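You operate a simulated robot arm through the tools that you are given. There is no shell and no other tool. Be economical: measure what you need, move in short steps, check, and stop when the job is done.

Carry out the task below with a simulated robot arm. There is one attempt and no reset: what you move stays moved.

TASK
Stack the box labelled "berries" from the table top on top of the box marked "waffles". Then take the sponge and put it on the black pan stand.
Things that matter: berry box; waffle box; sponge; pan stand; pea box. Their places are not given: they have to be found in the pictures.

It is judged by the outcome, as a careful person would: the job done as asked, and still so three seconds after it is handed in. It fails if anything else is knocked over, pushed out of place, dropped, spilled or broken.

THE ROBOT
A 7-joint arm with a two-finger parallel gripper, fixed in place. Base frame: the origin is at the foot of the arm, x ahead of it, y to its left, z up; the work surface is at about z = 0. Lengths are in cm, angles in degrees, forces in N, time in s.
With the tool pointing down near the work surface it reaches from about 24 to 62 cm from the base axis. Its first joint turns from -66.0 to 66.0 degrees. Payload 2.6 kg.
Tool frame: the origin (TCP) lies between the finger pads and is the grasp point; the fingertips stand 3 cm ahead of it; z points along the fingers, y is the line along which they close. The gripper opens to 9.4 cm. The fingers are 2.8 cm wide and 1 cm thick; the gripper's body (5 by 9.6 cm) begins 5.5 cm behind the TCP.
Orientation is that of the tool frame in the base frame, as a unit quaternion [x, y, z, w]. With the fingers straight down and closing along the base's y, the tool's x points along the base's -x, its y along +y and its z along -z.

THE INTERFACE
- The arm moves only by the tool step_arm. Its argument "plan" is a list of rows, each a list of 3 entries, a list of its own where there are three numbers: the shift along the base's x, y, z in cm, then the turn, a rotation vector about the base's x, y, z in degrees, then the gripper command, from -1 (shut) to 1 (fully open), values between in proportion. In form: [[[dx, dy, dz], [rx, ry, rz], grip], ...]. A call has 1 to 12 rows; each row is the pose to reach, as a shift and turn from the pose commanded when the call began. A row lasts 0.2 s, in which the tool goes at most 5 cm and 8.6 degrees; a call with a longer step from one row to the next is refused whole, and so is a gripper value outside its range. A pose out of reach is approached as far as the arm can. The call stops where the force on the tool passes 40 N (or 10 N more than at its start, if that is more) or the arm is blocked; 0.2 s more then pass. The fingers move at their own pace (about 7.2 cm/s each) and stop on an object; they squeeze with about 26 N. The grip force told is the motor's: it shows also when the fingers shut on nothing. Time passes only in rows, and 0.2 s behind the last, so rows that repeat a pose let the fingers close. It gives the time, the measured TCP pose, the force on the tool (base axes), the opening and the grip force at its end, in the units of the frame above (readings bear some noise), and new pictures: "pictures" is both (left out), scene, wrist or none.
- Cameras (640 x 400 px; columns grow to the right, rows downward): "scene" is fixed at [2.34, 42.6, 56.05]; the picture's right is [-0.86, -0.51, 0.00], its down [-0.31, 0.52, -0.80] and it looks along [0.41, -0.69, -0.60] (base axes); focal length 350 px, centre (320, 200). "wrist" rides on the gripper at [-3.7, 0, -5.8] in the tool frame; the picture's right is [0.00, -1.00, 0.00], its down [0.97, 0.00, -0.24] and it looks along [0.24, 0.00, 0.97] (tool axes); focal length 218 px, centre (320, 200).
- pixel_to_xyz(camera, pixels): for up to 12 pixels [column, row] of the newest picture of that camera ("zoom" is the newest enlarged one), the place [x, y, z] in the base frame of the surface seen there, good to about 0.3 cm. No time passes.
- enlarge(camera, box): a new picture of the part [left, top, right, bottom] of that camera's present view, enlarged. No time passes.
- job_done(): hands the job in; it is judged then, once.

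Work in short steps. Measure before you move; look again where a grasp or a placing could have gone wrong, and mend it. You have 80 turns and 120 pictures in all, the two below and enlarged ones among them. Open the gripper and draw the arm clear of the work before you hand the job in, unless the task says otherwise; then end with one line.

The tools are called after "Request:" as a command line: name --argument value ..., lists and objects as JSON in quotes. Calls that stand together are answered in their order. step_arm: Moves the arm, as the interface text tells. Its arguments: {"type":"object","properties":{"plan":{"type":"array","items":{"type":"array"}},"pictures":{"type":"string","enum":["both","scene","wrist","none"]}},"required":["plan"]} The other tools are called the same way: pixel_to_xyz (camera, pixels) gives the place of the surface under pixels of a picture; enlarge (camera, box) takes an enlarged picture of a part of a camera's view; job_done () hands the job in.

At the start:

```text
clock: 0.0
tcp_pos: [39.94, -0.83, 29.13]
tcp_rot: [-0.001, 1.0, 0.0, 0.0]
contact_force: [0.9, -0.5, -0.6]
grip_width: 9.36
finger_force: 0.0
```

scene: 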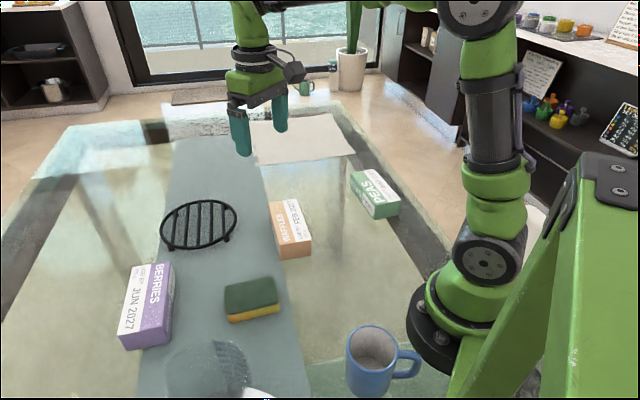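
wrist: 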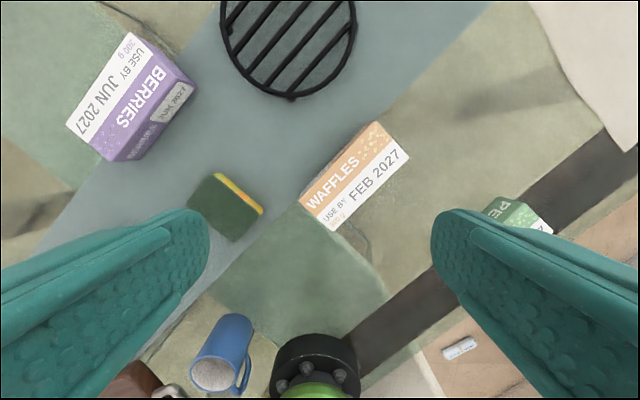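

I see the berries box around scene (147,305), waffles (290,228), sponge (251,299), and the stand (200,225). I'll measure them next.

Request:
pixel_to_xyz --camera "wrist" --pixels '[[129, 34], [185, 84], [112, 160], [67, 124], [376, 124], [409, 160], [333, 231], [299, 197], [160, 60], [140, 120], [355, 175]]'

Request:
pixel_to_xyz --camera "scene" --pixels '[[133, 265], [172, 262], [160, 320], [118, 337], [152, 292], [158, 330], [224, 287], [274, 275], [278, 301], [229, 314], [250, 293], [290, 225]]'

Request:
enlarge --camera "scene" --box '[90, 160, 330, 360]'

Request:
enlarge --camera "wrist" --box '[50, 0, 430, 250]'

```text
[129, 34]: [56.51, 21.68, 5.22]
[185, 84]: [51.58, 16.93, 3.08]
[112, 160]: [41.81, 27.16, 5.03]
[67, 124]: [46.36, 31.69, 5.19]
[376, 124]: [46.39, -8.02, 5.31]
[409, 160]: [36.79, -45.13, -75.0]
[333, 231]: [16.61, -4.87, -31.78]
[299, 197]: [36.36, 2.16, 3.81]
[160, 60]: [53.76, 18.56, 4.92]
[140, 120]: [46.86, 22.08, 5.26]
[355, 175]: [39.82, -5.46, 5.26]
```

```text
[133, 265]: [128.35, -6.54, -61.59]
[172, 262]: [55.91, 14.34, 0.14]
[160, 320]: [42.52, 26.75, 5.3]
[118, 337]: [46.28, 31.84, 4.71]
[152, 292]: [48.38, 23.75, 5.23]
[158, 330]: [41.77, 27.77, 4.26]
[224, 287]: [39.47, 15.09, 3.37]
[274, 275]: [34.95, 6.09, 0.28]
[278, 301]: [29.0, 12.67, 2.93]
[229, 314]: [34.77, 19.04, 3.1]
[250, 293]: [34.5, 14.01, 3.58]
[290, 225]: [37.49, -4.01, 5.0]
```

```text
2.00 times, centred on (210, 260) of scene
```

zoom: 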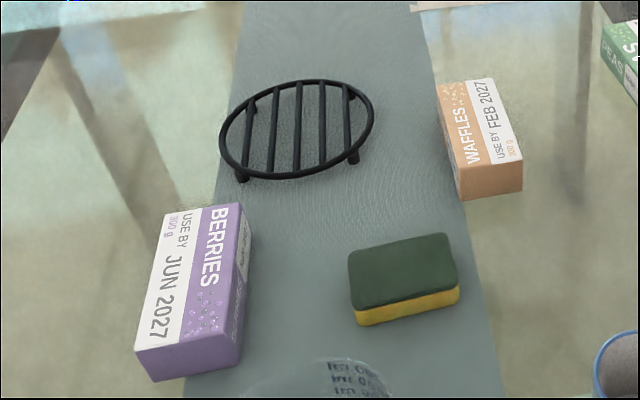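

```text
1.60 times, centred on (240, 125) of wrist
```

zoom: 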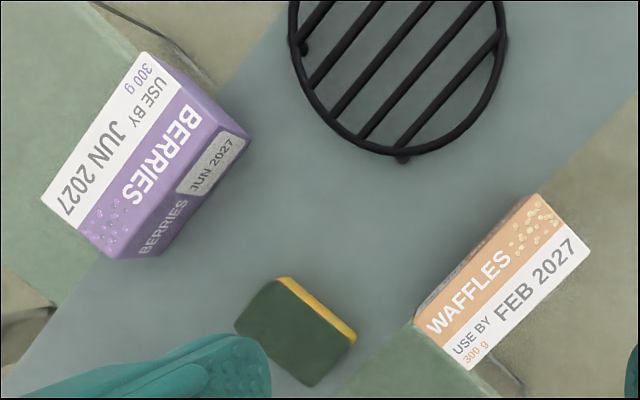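

The berries box top is about 14×6.4 cm, centred near (49.1, 24.4), with its long axis at -45°. Next I'll measure the waffles corners, the stand and the transparent thing near scene (205,370).

Request:
pixel_to_xyz --camera "wrist" --pixels '[[374, 126], [405, 160], [332, 227], [303, 196], [345, 140], [390, 142], [320, 210], [290, 96], [222, 20], [354, 30], [288, 60], [265, 80]]'

Request:
pixel_to_xyz --camera "scene" --pixels '[[170, 360], [205, 345], [240, 350], [215, 375], [180, 385], [237, 215], [163, 230], [205, 201], [188, 248], [200, 225], [226, 241], [240, 394]]'

Request:
enlarge --camera "scene" --box '[110, 300, 270, 400]'

```text
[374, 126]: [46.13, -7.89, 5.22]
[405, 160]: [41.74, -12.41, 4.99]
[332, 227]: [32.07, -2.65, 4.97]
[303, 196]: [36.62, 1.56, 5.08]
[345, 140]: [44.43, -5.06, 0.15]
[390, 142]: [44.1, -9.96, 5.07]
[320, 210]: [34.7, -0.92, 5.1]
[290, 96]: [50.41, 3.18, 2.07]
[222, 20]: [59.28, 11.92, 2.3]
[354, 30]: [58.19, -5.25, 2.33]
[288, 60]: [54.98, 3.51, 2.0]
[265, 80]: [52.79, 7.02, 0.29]
```

```text
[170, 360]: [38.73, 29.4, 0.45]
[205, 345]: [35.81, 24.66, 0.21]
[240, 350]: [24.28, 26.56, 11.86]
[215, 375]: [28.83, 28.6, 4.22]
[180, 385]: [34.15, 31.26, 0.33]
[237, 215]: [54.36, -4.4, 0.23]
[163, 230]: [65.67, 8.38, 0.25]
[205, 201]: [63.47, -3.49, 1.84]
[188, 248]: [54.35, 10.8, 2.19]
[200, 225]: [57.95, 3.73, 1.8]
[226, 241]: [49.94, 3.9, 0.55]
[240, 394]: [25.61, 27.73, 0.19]
```

```text
4.00 times, centred on (190, 350) of scene
```

zoom: 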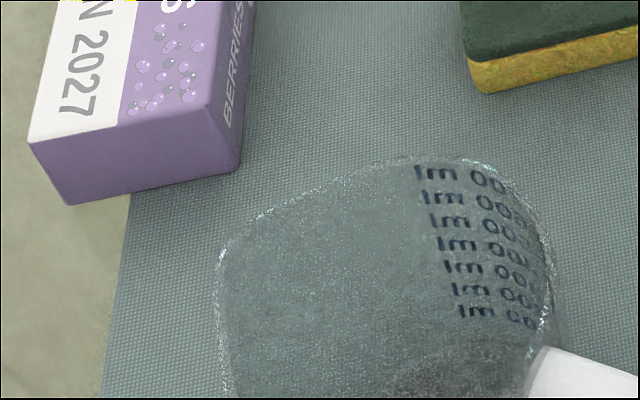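

Waffles is centred at (39.1, -5.4), with its top at z≈5.1 and its long axis also at -45°. A tall clear flask stands near (27, 28), so I'll stay clear of it. I'm moving above berries with a -45° turn.

Request:
step_arm --plan '[[[1.3, 3.6, -1.5], [0, 0, -6.43], 1], [[2.6, 7.2, -3], [0, 0, -12.86], 1], [[3.9, 10.8, -4.5], [0, 0, -19.3], 1], [[5.2, 14.4, -6], [0, 0, -25.7], 1], [[6.5, 18, -7.5], [0, 0, -32.1], 1], [[7.8, 21.6, -9], [0, 0, -38.6], 1], [[9.15, 25.2, -11], [0, 0, -45], 1], [[9.15, 25.2, -11], [0, 0, -45], 1]]'

```text
clock: 1.8
tcp_pos: [49.07, 24.37, 18.11]
tcp_rot: [0.384, 0.923, 0.0, 0.0]
contact_force: [1.0, 0.3, 0.2]
grip_width: 9.38
finger_force: 0.1
```

scene: 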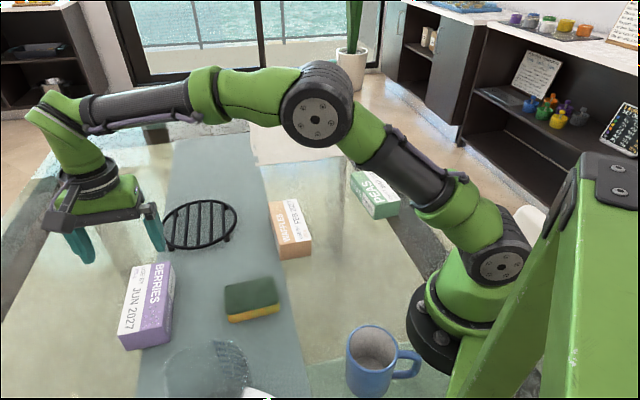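
wrist: 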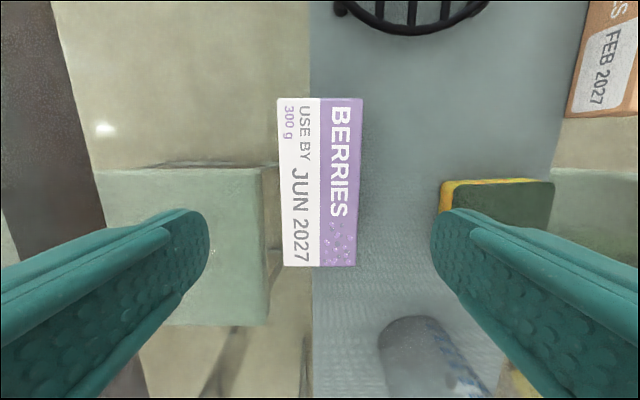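

The box is centred and aligned between the fingers. I'll check its corners, and the flask at wrist (420,360).

Request:
pixel_to_xyz --camera "wrist" --pixels '[[279, 99], [361, 99], [286, 264], [355, 264], [410, 320], [390, 340], [440, 345], [420, 380]]'

```text
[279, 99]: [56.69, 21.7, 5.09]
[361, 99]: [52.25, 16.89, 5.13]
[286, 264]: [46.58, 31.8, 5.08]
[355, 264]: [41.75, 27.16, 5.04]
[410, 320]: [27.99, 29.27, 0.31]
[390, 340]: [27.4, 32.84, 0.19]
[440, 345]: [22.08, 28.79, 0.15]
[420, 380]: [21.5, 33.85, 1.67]
```

The centre comes out at (49.3, 24.4). I'll descend to z≈3.9 and close.

Request:
step_arm --plan '[[[0.2, 0, -4.5], [0, 0, 0], 1], [[0.2, 0, -9], [0, 0, 0], 1], [[0.2, 0, -12], [0, 0, 0], 1], [[0.2, 0, -14.2], [0, 0, 0], 1], [[0.2, 0, -14.2], [0, 0, 0], 1], [[0.2, 0, -14.2], [0, 0, 0], -1], [[0.2, 0, -14.2], [0, 0, 0], -1], [[0.2, 0, -14.2], [0, 0, 0], -1], [[0.2, 0, -14.2], [0, 0, 0], -1]]'

```text
clock: 3.8
tcp_pos: [49.31, 24.28, 3.88]
tcp_rot: [0.383, 0.924, 0.0, 0.0]
contact_force: [0.3, 1.0, 0.0]
grip_width: 7.43
finger_force: 25.9
```

scene: 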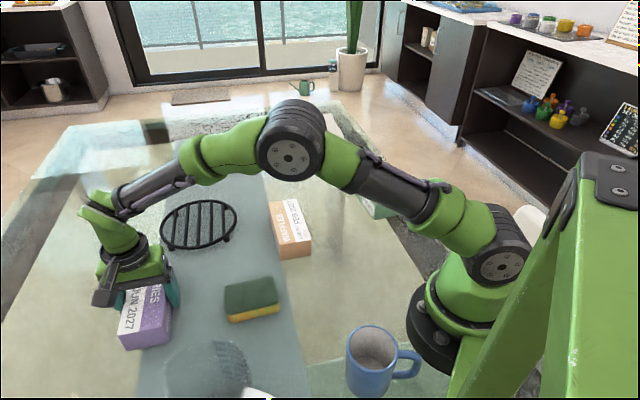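
wrist: 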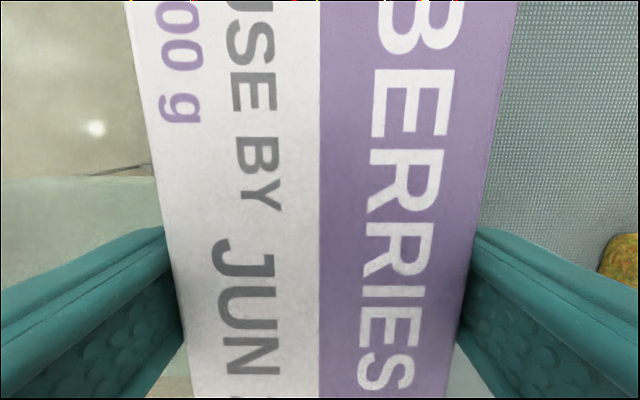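

It's gripped at 7.4 cm with 26 N. I'll lift it straight up and check.

Request:
step_arm --plan '[[[0, 0, 2], [0, 0, 0], -1], [[0, 0, 5], [0, 0, 0], -1], [[0, 0, 9], [0, 0, 0], -1], [[0, 0, 12.5], [0, 0, 0], -1], [[0, 0, 12.5], [0, 0, 0], -1]]'

```text
clock: 5.0
tcp_pos: [49.26, 24.26, 16.36]
tcp_rot: [0.384, 0.923, 0.0, 0.0]
contact_force: [-0.2, -0.2, 0.7]
grip_width: 0.0
finger_force: 25.7
```

scene: 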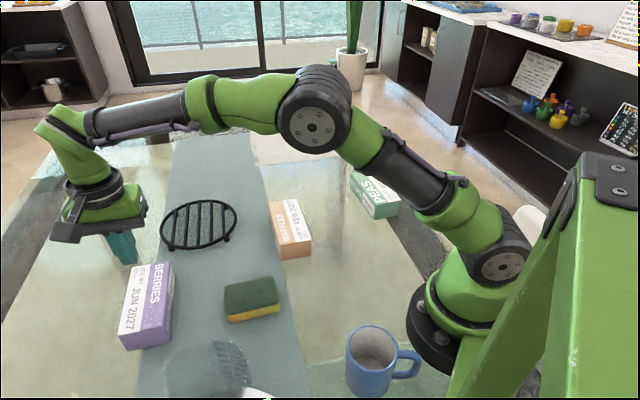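
wrist: 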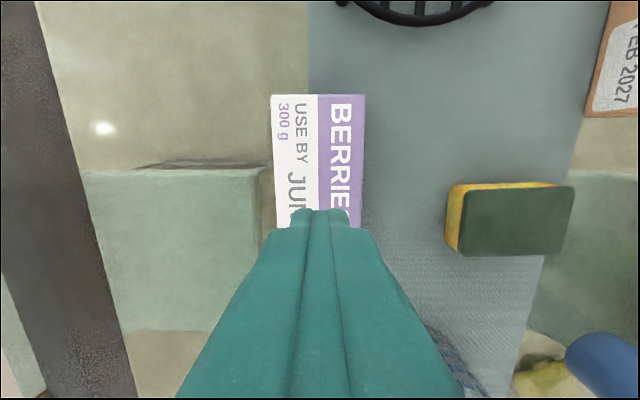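

The box slipped out: the fingers shut to 0 and the box stayed at its place. I'll remeasure it and retry with a deeper grip and a much slower lift.

Request:
step_arm --plan '[[[0, 0, 0], [0, 0, 0], 1], [[0, 0, 1], [0, 0, 0], 1], [[0, 0, 1], [0, 0, 0], 1], [[0, 0, 1], [0, 0, 0], 1]]' --pictures "wrist"

Request:
pixel_to_xyz --camera "wrist" --pixels '[[274, 97], [363, 97], [283, 276], [357, 276], [320, 180], [366, 120], [366, 200]]'

Request:
enlarge --camera "scene" --box '[100, 240, 212, 360]'

```text
clock: 6.0
tcp_pos: [49.29, 24.19, 17.4]
tcp_rot: [0.382, 0.924, 0.0, 0.0]
contact_force: [0.4, 0.4, 0.3]
grip_width: 9.38
finger_force: 0.0
```

wrist: 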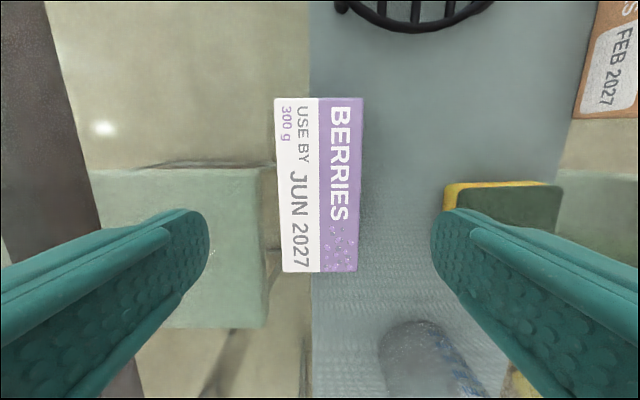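

```text
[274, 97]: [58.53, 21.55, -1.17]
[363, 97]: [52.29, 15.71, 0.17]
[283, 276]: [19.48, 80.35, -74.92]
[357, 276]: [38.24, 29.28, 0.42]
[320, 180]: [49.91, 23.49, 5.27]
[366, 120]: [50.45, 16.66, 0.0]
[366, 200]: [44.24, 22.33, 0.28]
```

```text
3.33 times, centred on (156, 300) of scene
```

zoom: 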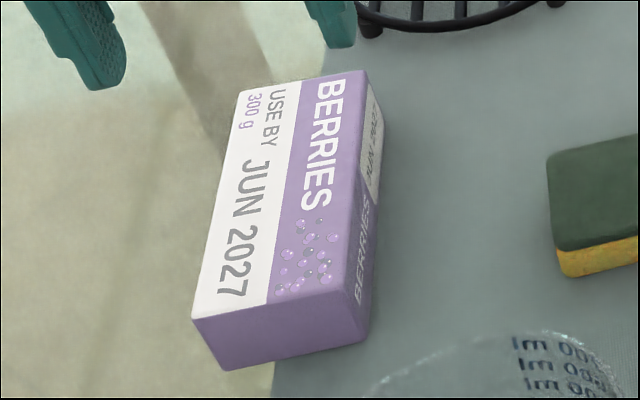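

The box is unmoved and square to the gripper. I'm descending to z≈3.4 and gripping longer.

Request:
step_arm --plan '[[[0, 0.15, -4.5], [0, 0, 0], 1], [[0, 0.15, -9], [0, 0, 0], 1], [[0, 0.15, -12], [0, 0, 0], 1], [[0, 0.15, -13.9], [0, 0, 0], 1], [[0, 0.15, -13.9], [0, 0, 0], 1], [[0, 0.15, -13.9], [0, 0, 0], -1], [[0, 0.15, -13.9], [0, 0, 0], -1], [[0, 0.15, -13.9], [0, 0, 0], -1], [[0, 0.15, -13.9], [0, 0, 0], -1], [[0, 0.15, -13.9], [0, 0, 0], -1], [[0, 0.15, -13.9], [0, 0, 0], -1]]'

Request:
enlarge --camera "scene" --box '[80, 220, 220, 360]'

```text
clock: 8.4
tcp_pos: [49.3, 24.34, 3.36]
tcp_rot: [0.384, 0.923, 0.0, 0.0]
contact_force: [-0.3, 0.5, -0.3]
grip_width: 7.42
finger_force: 25.5
```

scene: 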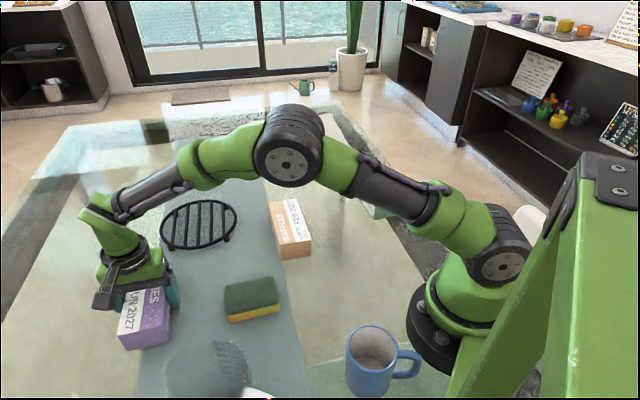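
wrist: 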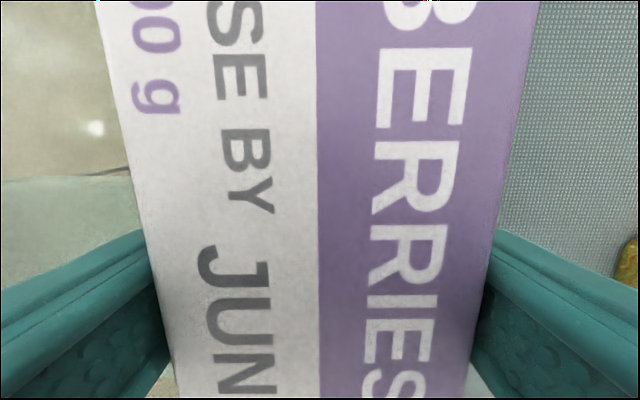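

```text
2.86 times, centred on (150, 290) of scene
```

zoom: 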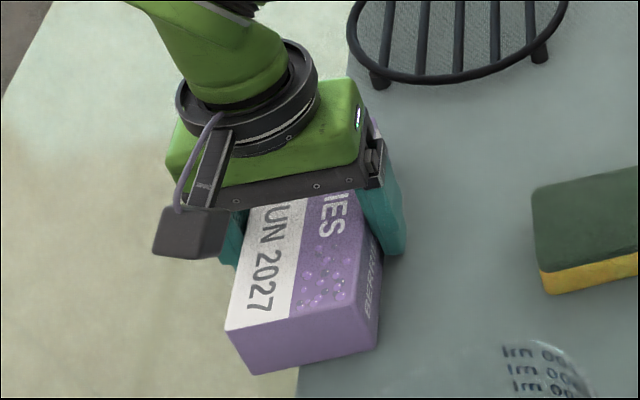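

The width is the same 7.42, so the grip is steady. I'll lift it slowly and watch the force.

Request:
step_arm --plan '[[[0, 0, 0.2], [0, 0, 0], -1], [[0, 0, 0.4], [0, 0, 0], -1], [[0, 0, 0.6], [0, 0, 0], -1], [[0, 0, 0.8], [0, 0, 0], -1], [[0, 0, 1.0], [0, 0, 0], -1]]'

Request:
enlarge --camera "scene" --box '[80, 220, 220, 360]'

```text
clock: 9.6
tcp_pos: [49.31, 24.38, 4.6]
tcp_rot: [0.383, 0.924, 0.0, 0.0]
contact_force: [0.5, 0.4, -2.6]
grip_width: 7.43
finger_force: 25.6
```

scene: 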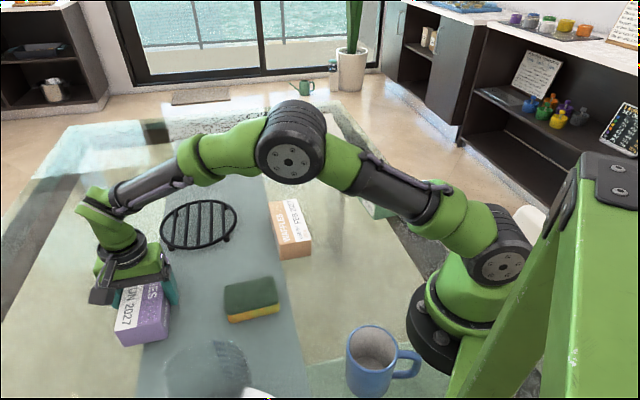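
wrist: 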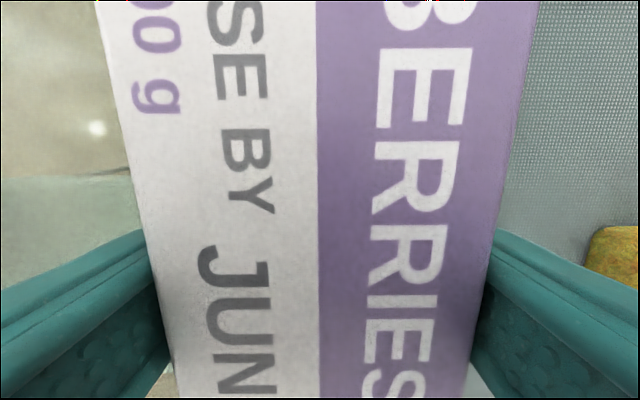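

```text
2.86 times, centred on (150, 290) of scene
```

zoom: 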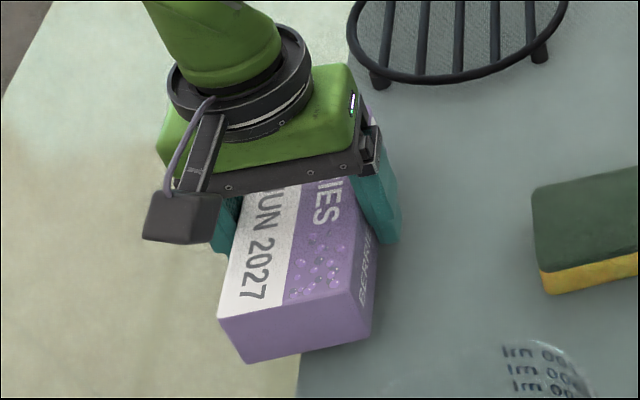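

It's coming up with the fingers (box unchanged in the wrist view, about 2.6 N load). I'll keep lifting gently.

Request:
step_arm --plan '[[[0, 0, 0.4], [0, 0, 0], -1], [[0, 0, 0.9], [0, 0, 0], -1], [[0, 0, 1.5], [0, 0, 0], -1], [[0, 0, 2.1], [0, 0, 0], -1], [[0, 0, 2.8], [0, 0, 0], -1], [[0, 0, 3.5], [0, 0, 0], -1], [[0, 0, 4.2], [0, 0, 0], -1], [[0, 0, 4.9], [0, 0, 0], -1], [[0, 0, 5.6], [0, 0, 0], -1], [[0, 0, 6.2], [0, 0, 0], -1], [[0, 0, 6.6], [0, 0, 0], -1], [[0, 0, 6.8], [0, 0, 0], -1]]'

```text
clock: 12.2
tcp_pos: [49.22, 24.51, 11.35]
tcp_rot: [0.383, 0.924, 0.0, 0.001]
contact_force: [-0.2, 0.0, -2.1]
grip_width: 7.45
finger_force: 26.0
```

scene: 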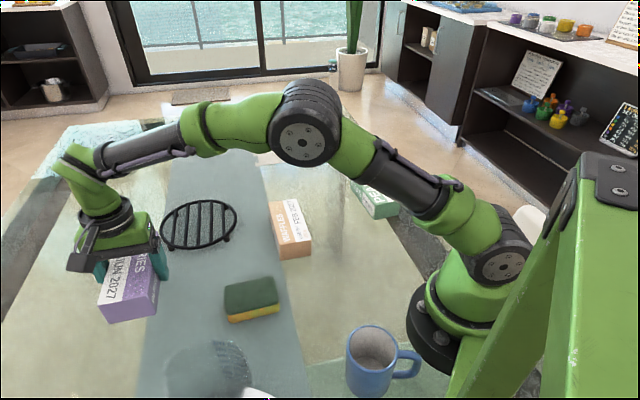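
wrist: 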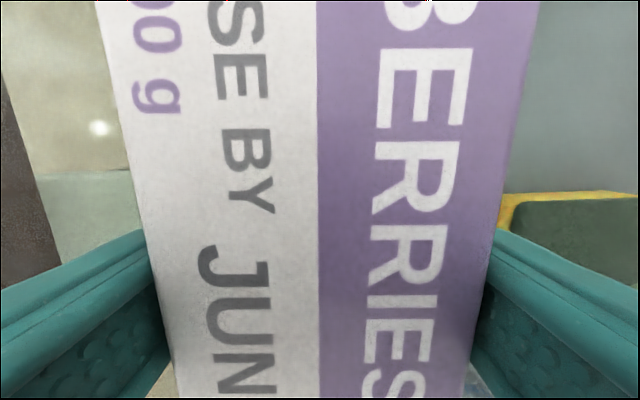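

The grip is holding. I'll carry it toward waffles with gentle ramps (direction about (-0.322, -0.947)).

Request:
step_arm --plan '[[[-0.16, -0.47, 0], [0, 0, 0], -1], [[-0.48, -1.42, 0], [0, 0, 0], -1], [[-0.97, -2.84, 0], [0, 0, 0], -1], [[-1.6, -4.7, 0], [0, 0, 0], -1], [[-2.25, -6.6, 0], [0, 0, 0], -1], [[-2.9, -8.5, 0], [0, 0, 0], -1], [[-3.5, -10.4, 0], [0, 0, 0], -1], [[-4.2, -12.3, 0], [0, 0, 0], -1], [[-4.8, -14.2, 0], [0, 0, 0], -1], [[-5.3, -15.6, 0], [0, 0, 0], -1], [[-5.6, -16.5, 0], [0, 0, 0], -1], [[-5.8, -17, 0], [0, 0, 0], -1]]' --pictures "none"

Request:
step_arm --plan '[[[-0.16, -0.47, 0], [0, 0, 0], -1], [[-0.48, -1.42, 0], [0, 0, 0], -1], [[-0.97, -2.84, 0], [0, 0, 0], -1], [[-1.6, -4.7, 0], [0, 0, 0], -1], [[-2.25, -6.6, 0], [0, 0, 0], -1], [[-2.9, -8.5, 0], [0, 0, 0], -1], [[-3.5, -10.3, 0], [0, 0, 0], -1], [[-4.0, -11.7, 0], [0, 0, 0], -1], [[-4.25, -12.5, 0], [0, 0, 0], -1], [[-4.35, -12.8, 0], [0, 0, 0], -1], [[-4.35, -12.8, 0], [0, 0, 0], -1]]'

```text
clock: 14.8
tcp_pos: [43.48, 7.38, 11.08]
tcp_rot: [0.382, 0.924, 0.0, 0.0]
contact_force: [-0.6, 0.3, -3.2]
grip_width: 7.4
finger_force: 26.0
```

```text
clock: 17.2
tcp_pos: [39.22, -5.43, 11.27]
tcp_rot: [0.383, 0.924, 0.001, 0.001]
contact_force: [0.1, 0.1, -2.6]
grip_width: 7.44
finger_force: 25.6
```

scene: 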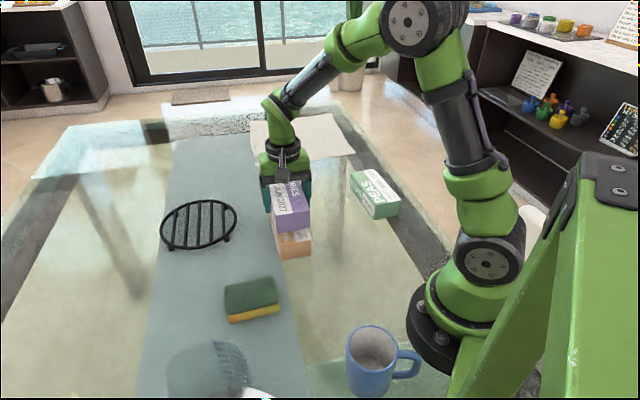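
wrist: 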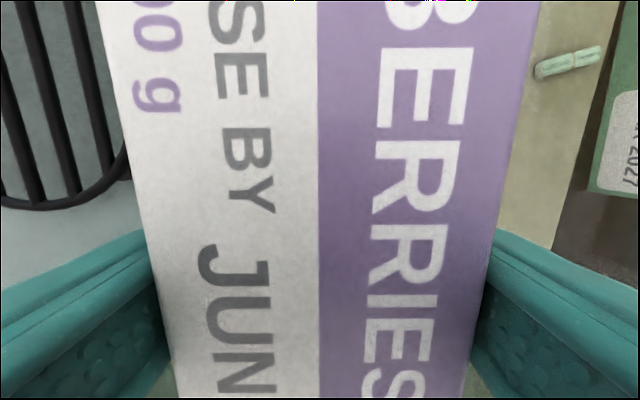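

It's aligned over waffles. I'm lowering it slowly to contact (TCP expected ≈8.5).

Request:
step_arm --plan '[[[0, 0, -0.4], [0, 0, 0], -1], [[0, 0, -0.9], [0, 0, 0], -1], [[0, 0, -1.4], [0, 0, 0], -1], [[0, 0, -1.8], [0, 0, 0], -1], [[0, 0, -2.1], [0, 0, 0], -1], [[0, 0, -2.3], [0, 0, 0], -1], [[0, 0, -2.4], [0, 0, 0], -1]]' --pictures "scene"

Request:
enlarge --camera "scene" --box '[230, 160, 350, 280]'

```text
clock: 18.8
tcp_pos: [39.06, -5.38, 8.91]
tcp_rot: [0.383, 0.924, -0.001, 0.0]
contact_force: [-0.4, -0.7, -3.3]
grip_width: 7.44
finger_force: 25.8
```

scene: 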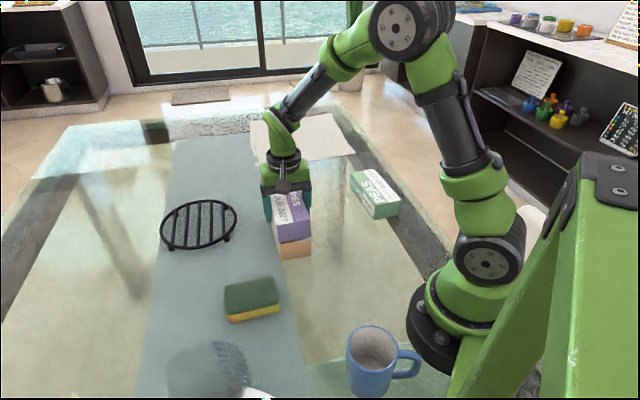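

```text
3.33 times, centred on (290, 220) of scene
```

zoom: 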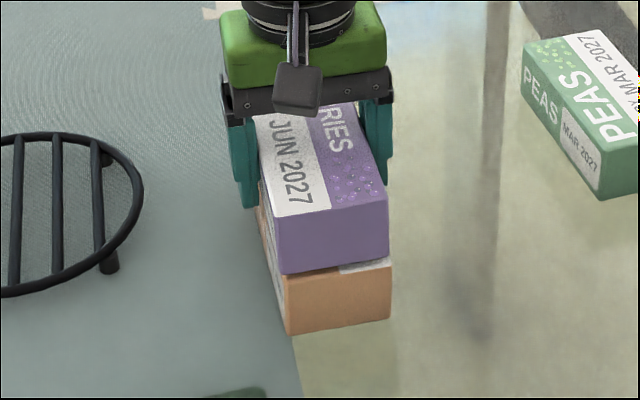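

Alignment is good, and the remaining gap is about 0.4 cm. I'm lowering in tiny steps.

Request:
step_arm --plan '[[[0, -0.1, -0.1], [0, 0, 0], -1], [[0, -0.1, -0.2], [0, 0, 0], -1], [[0, -0.1, -0.3], [0, 0, 0], -1], [[0, -0.1, -0.35], [0, 0, 0], -1], [[0, -0.1, -0.35], [0, 0, 0], -1]]' --pictures "none"

Request:
enlarge --camera "scene" --box '[230, 160, 350, 280]'

```text
clock: 20.0
tcp_pos: [39.04, -5.5, 8.54]
tcp_rot: [0.383, 0.924, 0.0, 0.001]
contact_force: [-0.2, 0.7, -3.3]
grip_width: 7.41
finger_force: 26.0
```

```text
3.33 times, centred on (290, 220) of scene
```

zoom: 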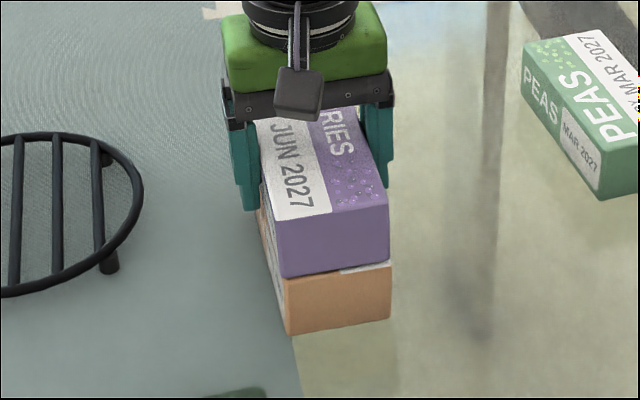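

The box isn't loaded yet (force still -3.3 N), so I'll go a bit lower.

Request:
step_arm --plan '[[[0, 0, -0.05], [0, 0, 0], -1], [[0, 0, -0.1], [0, 0, 0], -1], [[0, 0, -0.15], [0, 0, 0], -1], [[0, 0, -0.2], [0, 0, 0], -1], [[0, 0, -0.2], [0, 0, 0], -1]]' --pictures "none"

```text
clock: 21.2
tcp_pos: [39.2, -5.56, 8.35]
tcp_rot: [0.383, 0.924, 0.001, 0.001]
contact_force: [-3.2, 1.3, 4.4]
grip_width: 7.42
finger_force: 26.2
```

Contact: the force is now +4.4 N. I'll open gently, then rise straight up.

Request:
step_arm --plan '[[[0, 0, 0], [0, 0, 0], 0.65], [[0, 0, 0], [0, 0, 0], 0.8], [[0, 0, 0], [0, 0, 0], 1], [[0, 0, 0], [0, 0, 0], 1], [[0, 0, 1], [0, 0, 0], 1], [[0, 0, 3], [0, 0, 0], 1], [[0, 0, 6], [0, 0, 0], 1], [[0, 0, 10], [0, 0, 0], 1], [[0, 0, 14], [0, 0, 0], 1], [[0, 0, 14], [0, 0, 0], 1]]'

Request:
enlarge --camera "scene" --box '[230, 160, 350, 280]'

```text
clock: 23.4
tcp_pos: [39.13, -5.53, 22.42]
tcp_rot: [0.383, 0.924, 0.0, 0.0]
contact_force: [-0.1, 1.2, -0.1]
grip_width: 9.42
finger_force: 0.0
```

scene: 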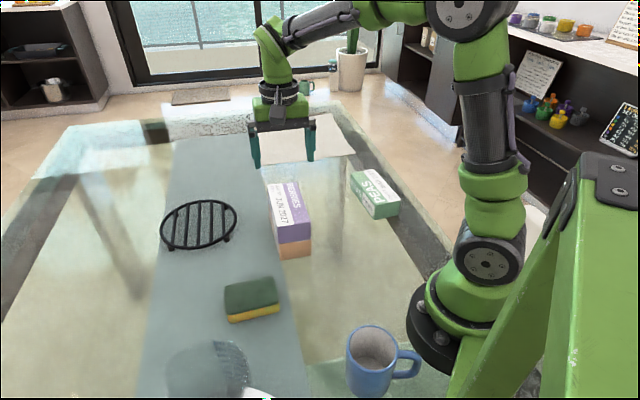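
wrist: 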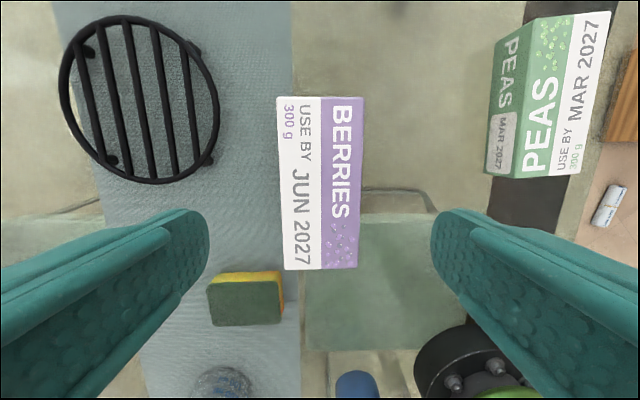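

```text
3.33 times, centred on (290, 220) of scene
```

zoom: 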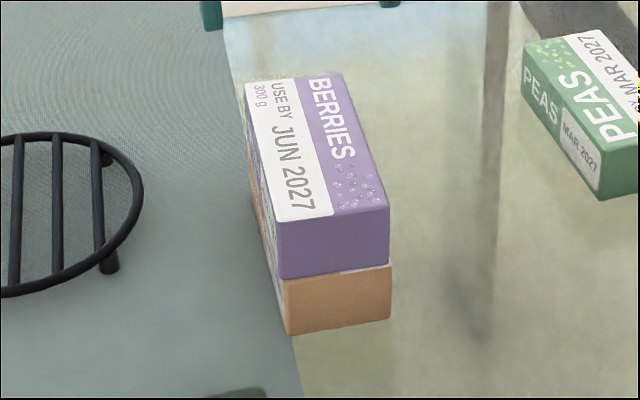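

Berries is stacked flush on waffles. Next is the sponge, around (34.3, 13.9): its long axis runs along about +(0.67, 0.74), so I'll turn the tool +90° while moving over it.

Request:
step_arm --plan '[[[0, 1, 0], [0, 0, 7.5], 1], [[-0.5, 3, 0], [0, 0, 15], 1], [[-1, 5, 0], [0, 0, 22.5], 1], [[-1.5, 7, 0], [0, 0, 30], 1], [[-2, 9, 0], [0, 0, 37.5], 1], [[-2.5, 11, 0], [0, 0, 45], 1], [[-3, 13, 0], [0, 0, 52.5], 1], [[-3.5, 15, 0], [0, 0, 60], 1], [[-4, 17, -1.5], [0, 0, 67.5], 1], [[-4.5, 19, -3], [0, 0, 75], 1], [[-4.8, 19.4, -4], [0, 0, 82.5], 1], [[-4.8, 19.4, -4.5], [0, 0, 90], 1]]'

```text
clock: 26.0
tcp_pos: [34.38, 13.96, 17.76]
tcp_rot: [-0.383, 0.924, 0.001, 0.0]
contact_force: [0.7, 0.0, -0.8]
grip_width: 9.4
finger_force: 0.2
```

scene: 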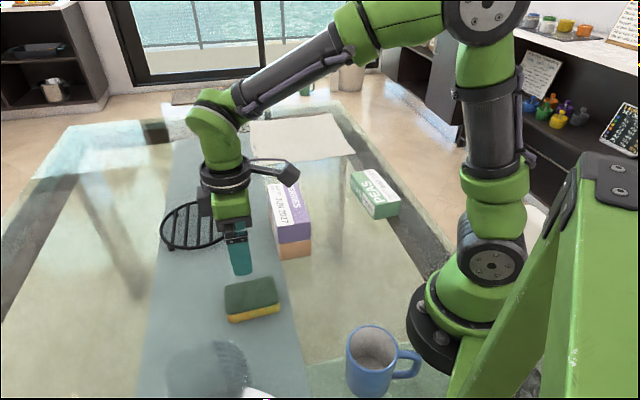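
wrist: 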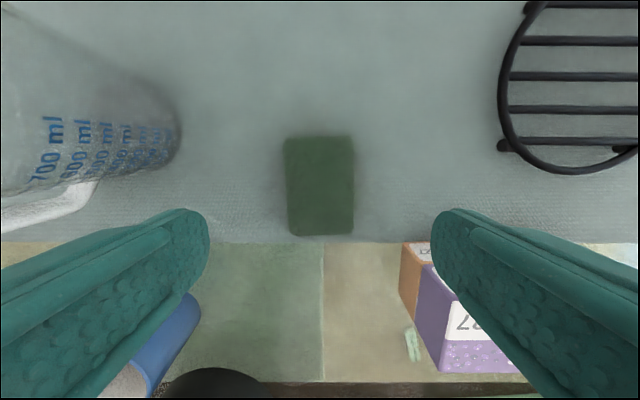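

The sponge is in view at (320,186). The jug (left) and mug are on the left finger's side, so I'll measure their clearance too.

Request:
pixel_to_xyz --camera "wrist" --pixels '[[286, 139], [352, 138], [291, 233], [352, 232], [178, 150], [160, 165], [170, 115], [140, 85], [195, 300], [160, 370], [320, 186]]'

Request:
pixel_to_xyz --camera "scene" --pixels '[[350, 335], [370, 330], [348, 385], [238, 345], [240, 360], [205, 345]]'

```text
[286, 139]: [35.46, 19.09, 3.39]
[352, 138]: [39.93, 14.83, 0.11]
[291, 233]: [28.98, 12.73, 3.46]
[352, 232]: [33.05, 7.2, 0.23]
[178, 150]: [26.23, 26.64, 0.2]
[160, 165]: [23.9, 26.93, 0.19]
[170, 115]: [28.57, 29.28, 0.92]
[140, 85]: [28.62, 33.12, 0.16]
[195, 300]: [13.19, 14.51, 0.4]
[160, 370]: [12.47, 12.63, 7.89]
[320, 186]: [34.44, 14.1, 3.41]
```

```text
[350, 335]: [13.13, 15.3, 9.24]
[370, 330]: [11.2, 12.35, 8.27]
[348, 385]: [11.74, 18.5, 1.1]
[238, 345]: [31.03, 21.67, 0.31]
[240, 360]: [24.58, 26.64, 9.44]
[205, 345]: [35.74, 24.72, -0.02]
```

The sponge centre (34.2, 13.9) is under the TCP and everything else is clear. I'm descending to z≈3.6 and gripping.

Request:
step_arm --plan '[[[-0.1, 0, -4.5], [0, 0, 0], 1], [[-0.1, 0, -9], [0, 0, 0], 1], [[-0.1, 0, -12.5], [0, 0, 0], 1], [[-0.1, 0, -14.3], [0, 0, 0], 1], [[-0.1, 0, -14.3], [0, 0, 0], 1], [[-0.1, 0, -14.3], [0, 0, 0], -1], [[-0.1, 0, -14.3], [0, 0, 0], -1], [[-0.1, 0, -14.3], [0, 0, 0], -1], [[-0.1, 0, -14.3], [0, 0, 0], -1], [[-0.1, 0, -14.3], [0, 0, 0], -1]]'

```text
clock: 28.2
tcp_pos: [34.3, 13.85, 3.68]
tcp_rot: [-0.383, 0.924, 0.001, 0.0]
contact_force: [-0.1, -0.4, -0.1]
grip_width: 6.67
finger_force: 25.6
```

scene: 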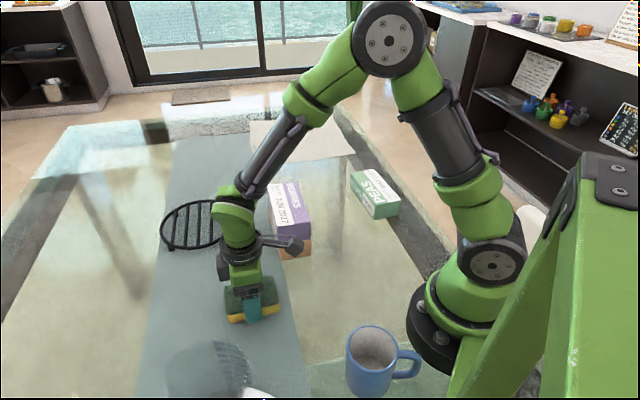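
wrist: 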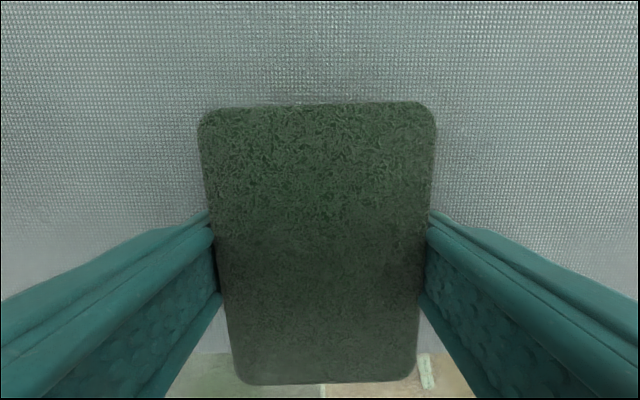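

It's gripped at 6.67 cm. I'll lift slowly, as with the berries.

Request:
step_arm --plan '[[[0, 0, 0.2], [0, 0, 0], -1], [[0, 0, 0.5], [0, 0, 0], -1], [[0, 0, 1], [0, 0, 0], -1], [[0, 0, 1.6], [0, 0, 0], -1], [[0, 0, 2.3], [0, 0, 0], -1], [[0, 0, 3], [0, 0, 0], -1], [[0, 0, 3.8], [0, 0, 0], -1], [[0, 0, 4.6], [0, 0, 0], -1], [[0, 0, 5.4], [0, 0, 0], -1], [[0, 0, 6], [0, 0, 0], -1], [[0, 0, 6.4], [0, 0, 0], -1], [[0, 0, 6.5], [0, 0, 0], -1]]'

Request:
pixel_to_xyz --camera "scene" --pixels '[[162, 230], [188, 248], [212, 243], [237, 213], [233, 206], [205, 201], [170, 213]]'

```text
clock: 30.8
tcp_pos: [34.2, 13.97, 10.18]
tcp_rot: [-0.383, 0.924, -0.001, 0.0]
contact_force: [0.1, 0.9, -0.1]
grip_width: 6.42
finger_force: 26.2
```

scene: 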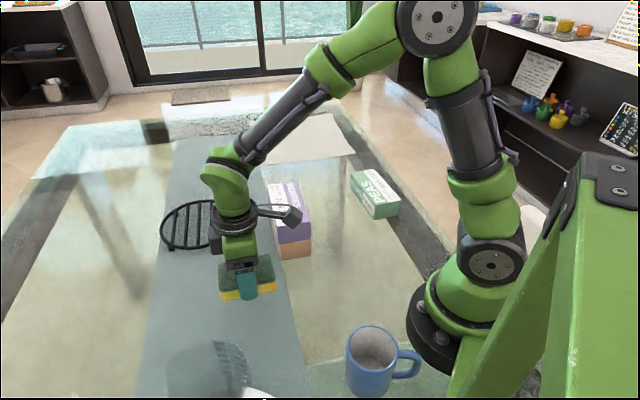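
wrist: 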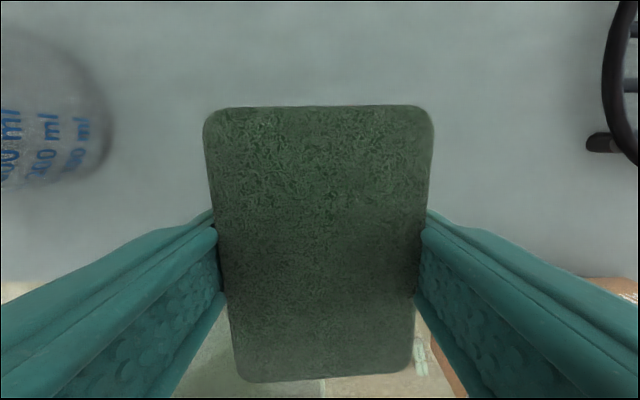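

```text
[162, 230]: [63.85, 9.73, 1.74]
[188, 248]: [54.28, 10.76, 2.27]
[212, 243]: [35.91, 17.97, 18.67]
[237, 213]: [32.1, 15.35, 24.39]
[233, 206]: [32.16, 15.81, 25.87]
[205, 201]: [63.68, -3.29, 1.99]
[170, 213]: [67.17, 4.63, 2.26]
```

The sponge is held. The stand centre comes out near (58.8, 3.6) with its top at z≈2.2. I'll carry the sponge there at this height.

Request:
step_arm --plan '[[[0.5, -0.2, 0], [0, 0, 0], -1], [[1.6, -0.7, 0.2], [0, 0, 0], -1], [[3.4, -1.5, 0.4], [0, 0, 0], -1], [[5.7, -2.5, 0.5], [0, 0, 0], -1], [[8, -3.5, 0.5], [0, 0, 0], -1], [[10.4, -4.5, 0.5], [0, 0, 0], -1], [[12.8, -5.6, 0.5], [0, 0, 0], -1], [[15.2, -6.6, 0.5], [0, 0, 0], -1], [[17.6, -7.7, 0.5], [0, 0, 0], -1], [[19.4, -8.5, 0.5], [0, 0, 0], -1], [[20.6, -9, 0.5], [0, 0, 0], -1], [[21, -9.2, 0.5], [0, 0, 0], -1]]' --pictures "none"

Request:
step_arm --plan '[[[0.5, -0.2, 0], [0, 0, 0], -1], [[1.5, -0.6, 0], [0, 0, 0], -1], [[2.5, -1, 0], [0, 0, 0], -1], [[3.1, -1.2, 0], [0, 0, 0], -1], [[3.3, -1.2, 0], [0, 0, 0], -1], [[3.3, -1.2, 0], [0, 0, 0], -1]]'

```text
clock: 33.4
tcp_pos: [55.29, 4.68, 10.58]
tcp_rot: [-0.384, 0.924, 0.0, 0.0]
contact_force: [-0.6, 0.5, -0.2]
grip_width: 6.4
finger_force: 26.6
```

```text
clock: 34.8
tcp_pos: [58.48, 3.64, 10.58]
tcp_rot: [-0.383, 0.924, -0.001, 0.0]
contact_force: [0.0, -0.4, -0.3]
grip_width: 6.39
finger_force: 26.2
```

scene: 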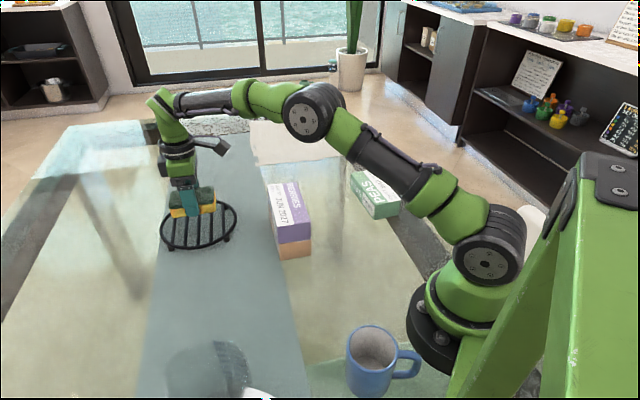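
wrist: 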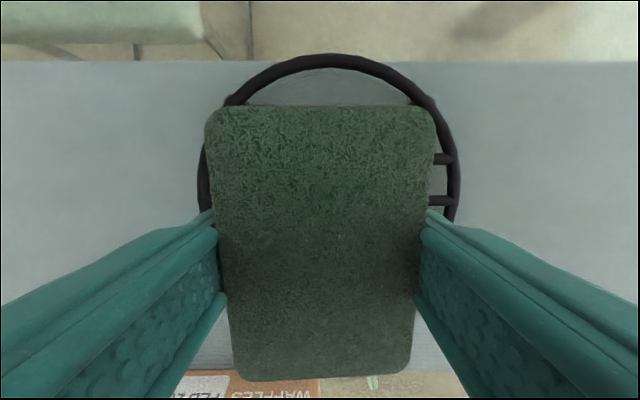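

It's centred over the stand. Contact is expected near TCP z≈5.9, so I'm lowering toward that.

Request:
step_arm --plan '[[[0.2, -0.2, -0.7], [0, 0, 0], -1], [[0.2, -0.2, -1.6], [0, 0, 0], -1], [[0.2, -0.2, -2.5], [0, 0, 0], -1], [[0.2, -0.2, -3.3], [0, 0, 0], -1], [[0.2, -0.2, -3.9], [0, 0, 0], -1], [[0.2, -0.2, -4.2], [0, 0, 0], -1], [[0.2, -0.2, -4.3], [0, 0, 0], -1]]' --pictures "none"

Request:
enlarge --camera "scene" --box '[130, 160, 270, 270]'

```text
clock: 36.4
tcp_pos: [58.72, 3.16, 6.23]
tcp_rot: [-0.383, 0.924, 0.001, 0.0]
contact_force: [-0.3, 0.2, -0.6]
grip_width: 6.35
finger_force: 25.2
```

```text
3.64 times, centred on (200, 215) of scene
```

zoom: 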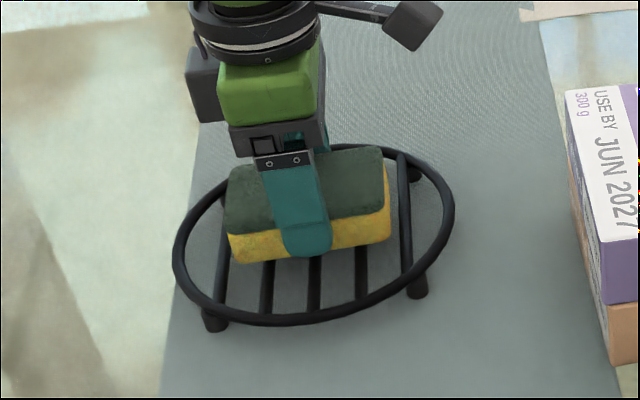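

The sponge is just above the bars. I'm lowering in tiny steps to contact.

Request:
step_arm --plan '[[[0, 0, -0.1], [0, 0, 0], -1], [[0, 0, -0.2], [0, 0, 0], -1], [[0, 0, -0.3], [0, 0, 0], -1], [[0, 0, -0.4], [0, 0, 0], -1], [[0, 0, -0.4], [0, 0, 0], -1]]' --pictures "none"

```text
clock: 37.6
tcp_pos: [58.77, 3.32, 5.89]
tcp_rot: [-0.383, 0.924, -0.001, 0.001]
contact_force: [-1.1, 0.9, 6.0]
grip_width: 6.32
finger_force: 26.4
```

Contact at +6 N. I'll release and rise slowly at first.

Request:
step_arm --plan '[[[0, 0, 0], [0, 0, 0], 0.5], [[0, 0, 0], [0, 0, 0], 0.8], [[0, 0, 0], [0, 0, 0], 1], [[0, 0, 0], [0, 0, 0], 1], [[0, 0, 1], [0, 0, 0], 1], [[0, 0, 3], [0, 0, 0], 1], [[-0.5, 0, 6], [0, 0, 0], 1], [[-2, 0, 10], [0, 0, 0], 1], [[-4, 0, 14], [0, 0, 0], 1], [[-6, 0, 18], [0, 0, 0], 1], [[-6, 0, 18], [0, 0, 0], 1]]'

Request:
enlarge --camera "scene" --box '[130, 160, 330, 285]'

```text
clock: 40.0
tcp_pos: [52.76, 3.37, 24.19]
tcp_rot: [-0.383, 0.924, 0.0, 0.0]
contact_force: [-0.3, 0.2, -0.7]
grip_width: 9.4
finger_force: 0.0
```

scene: 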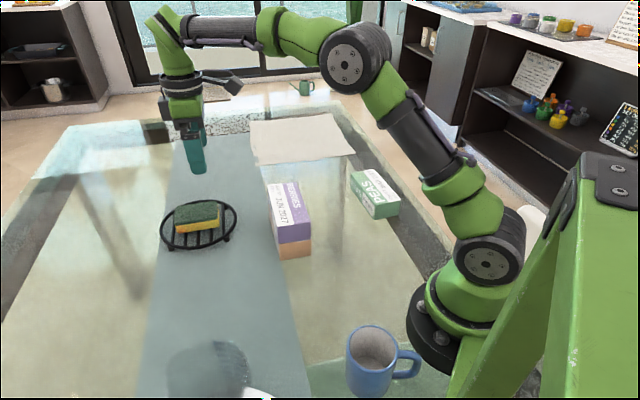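
wrist: 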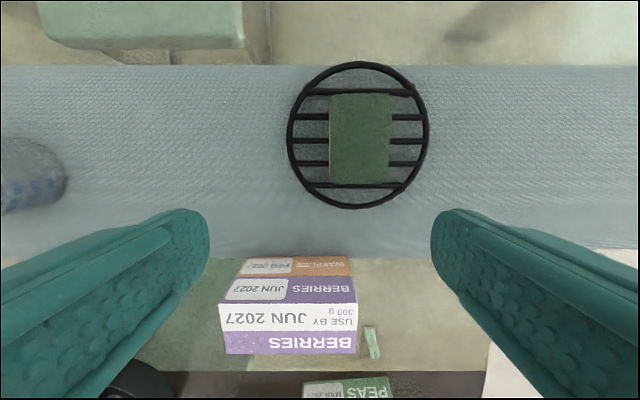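

```text
3.20 times, centred on (230, 222) of scene
```

zoom: 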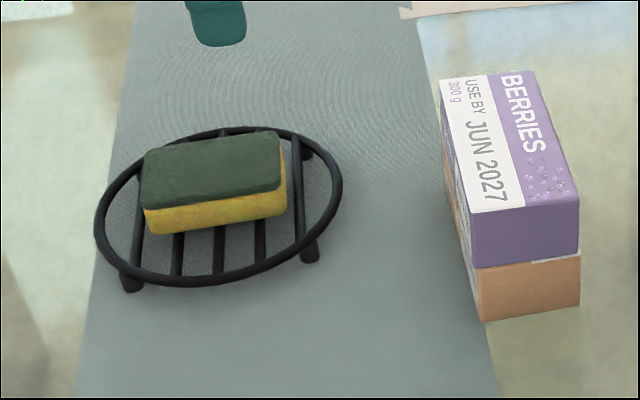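

The sponge lies flat on the stand, berries sits flush on waffles, and nothing else has moved. The gripper is open and clear, so I'm handing in.

Request:
job_done

```text
The job is handed in.
```

The berries box is stacked on the waffles box and the sponge is on the black pan stand; nothing else was disturbed, though the berries box slipped from the grip on the first lift and stayed in place.
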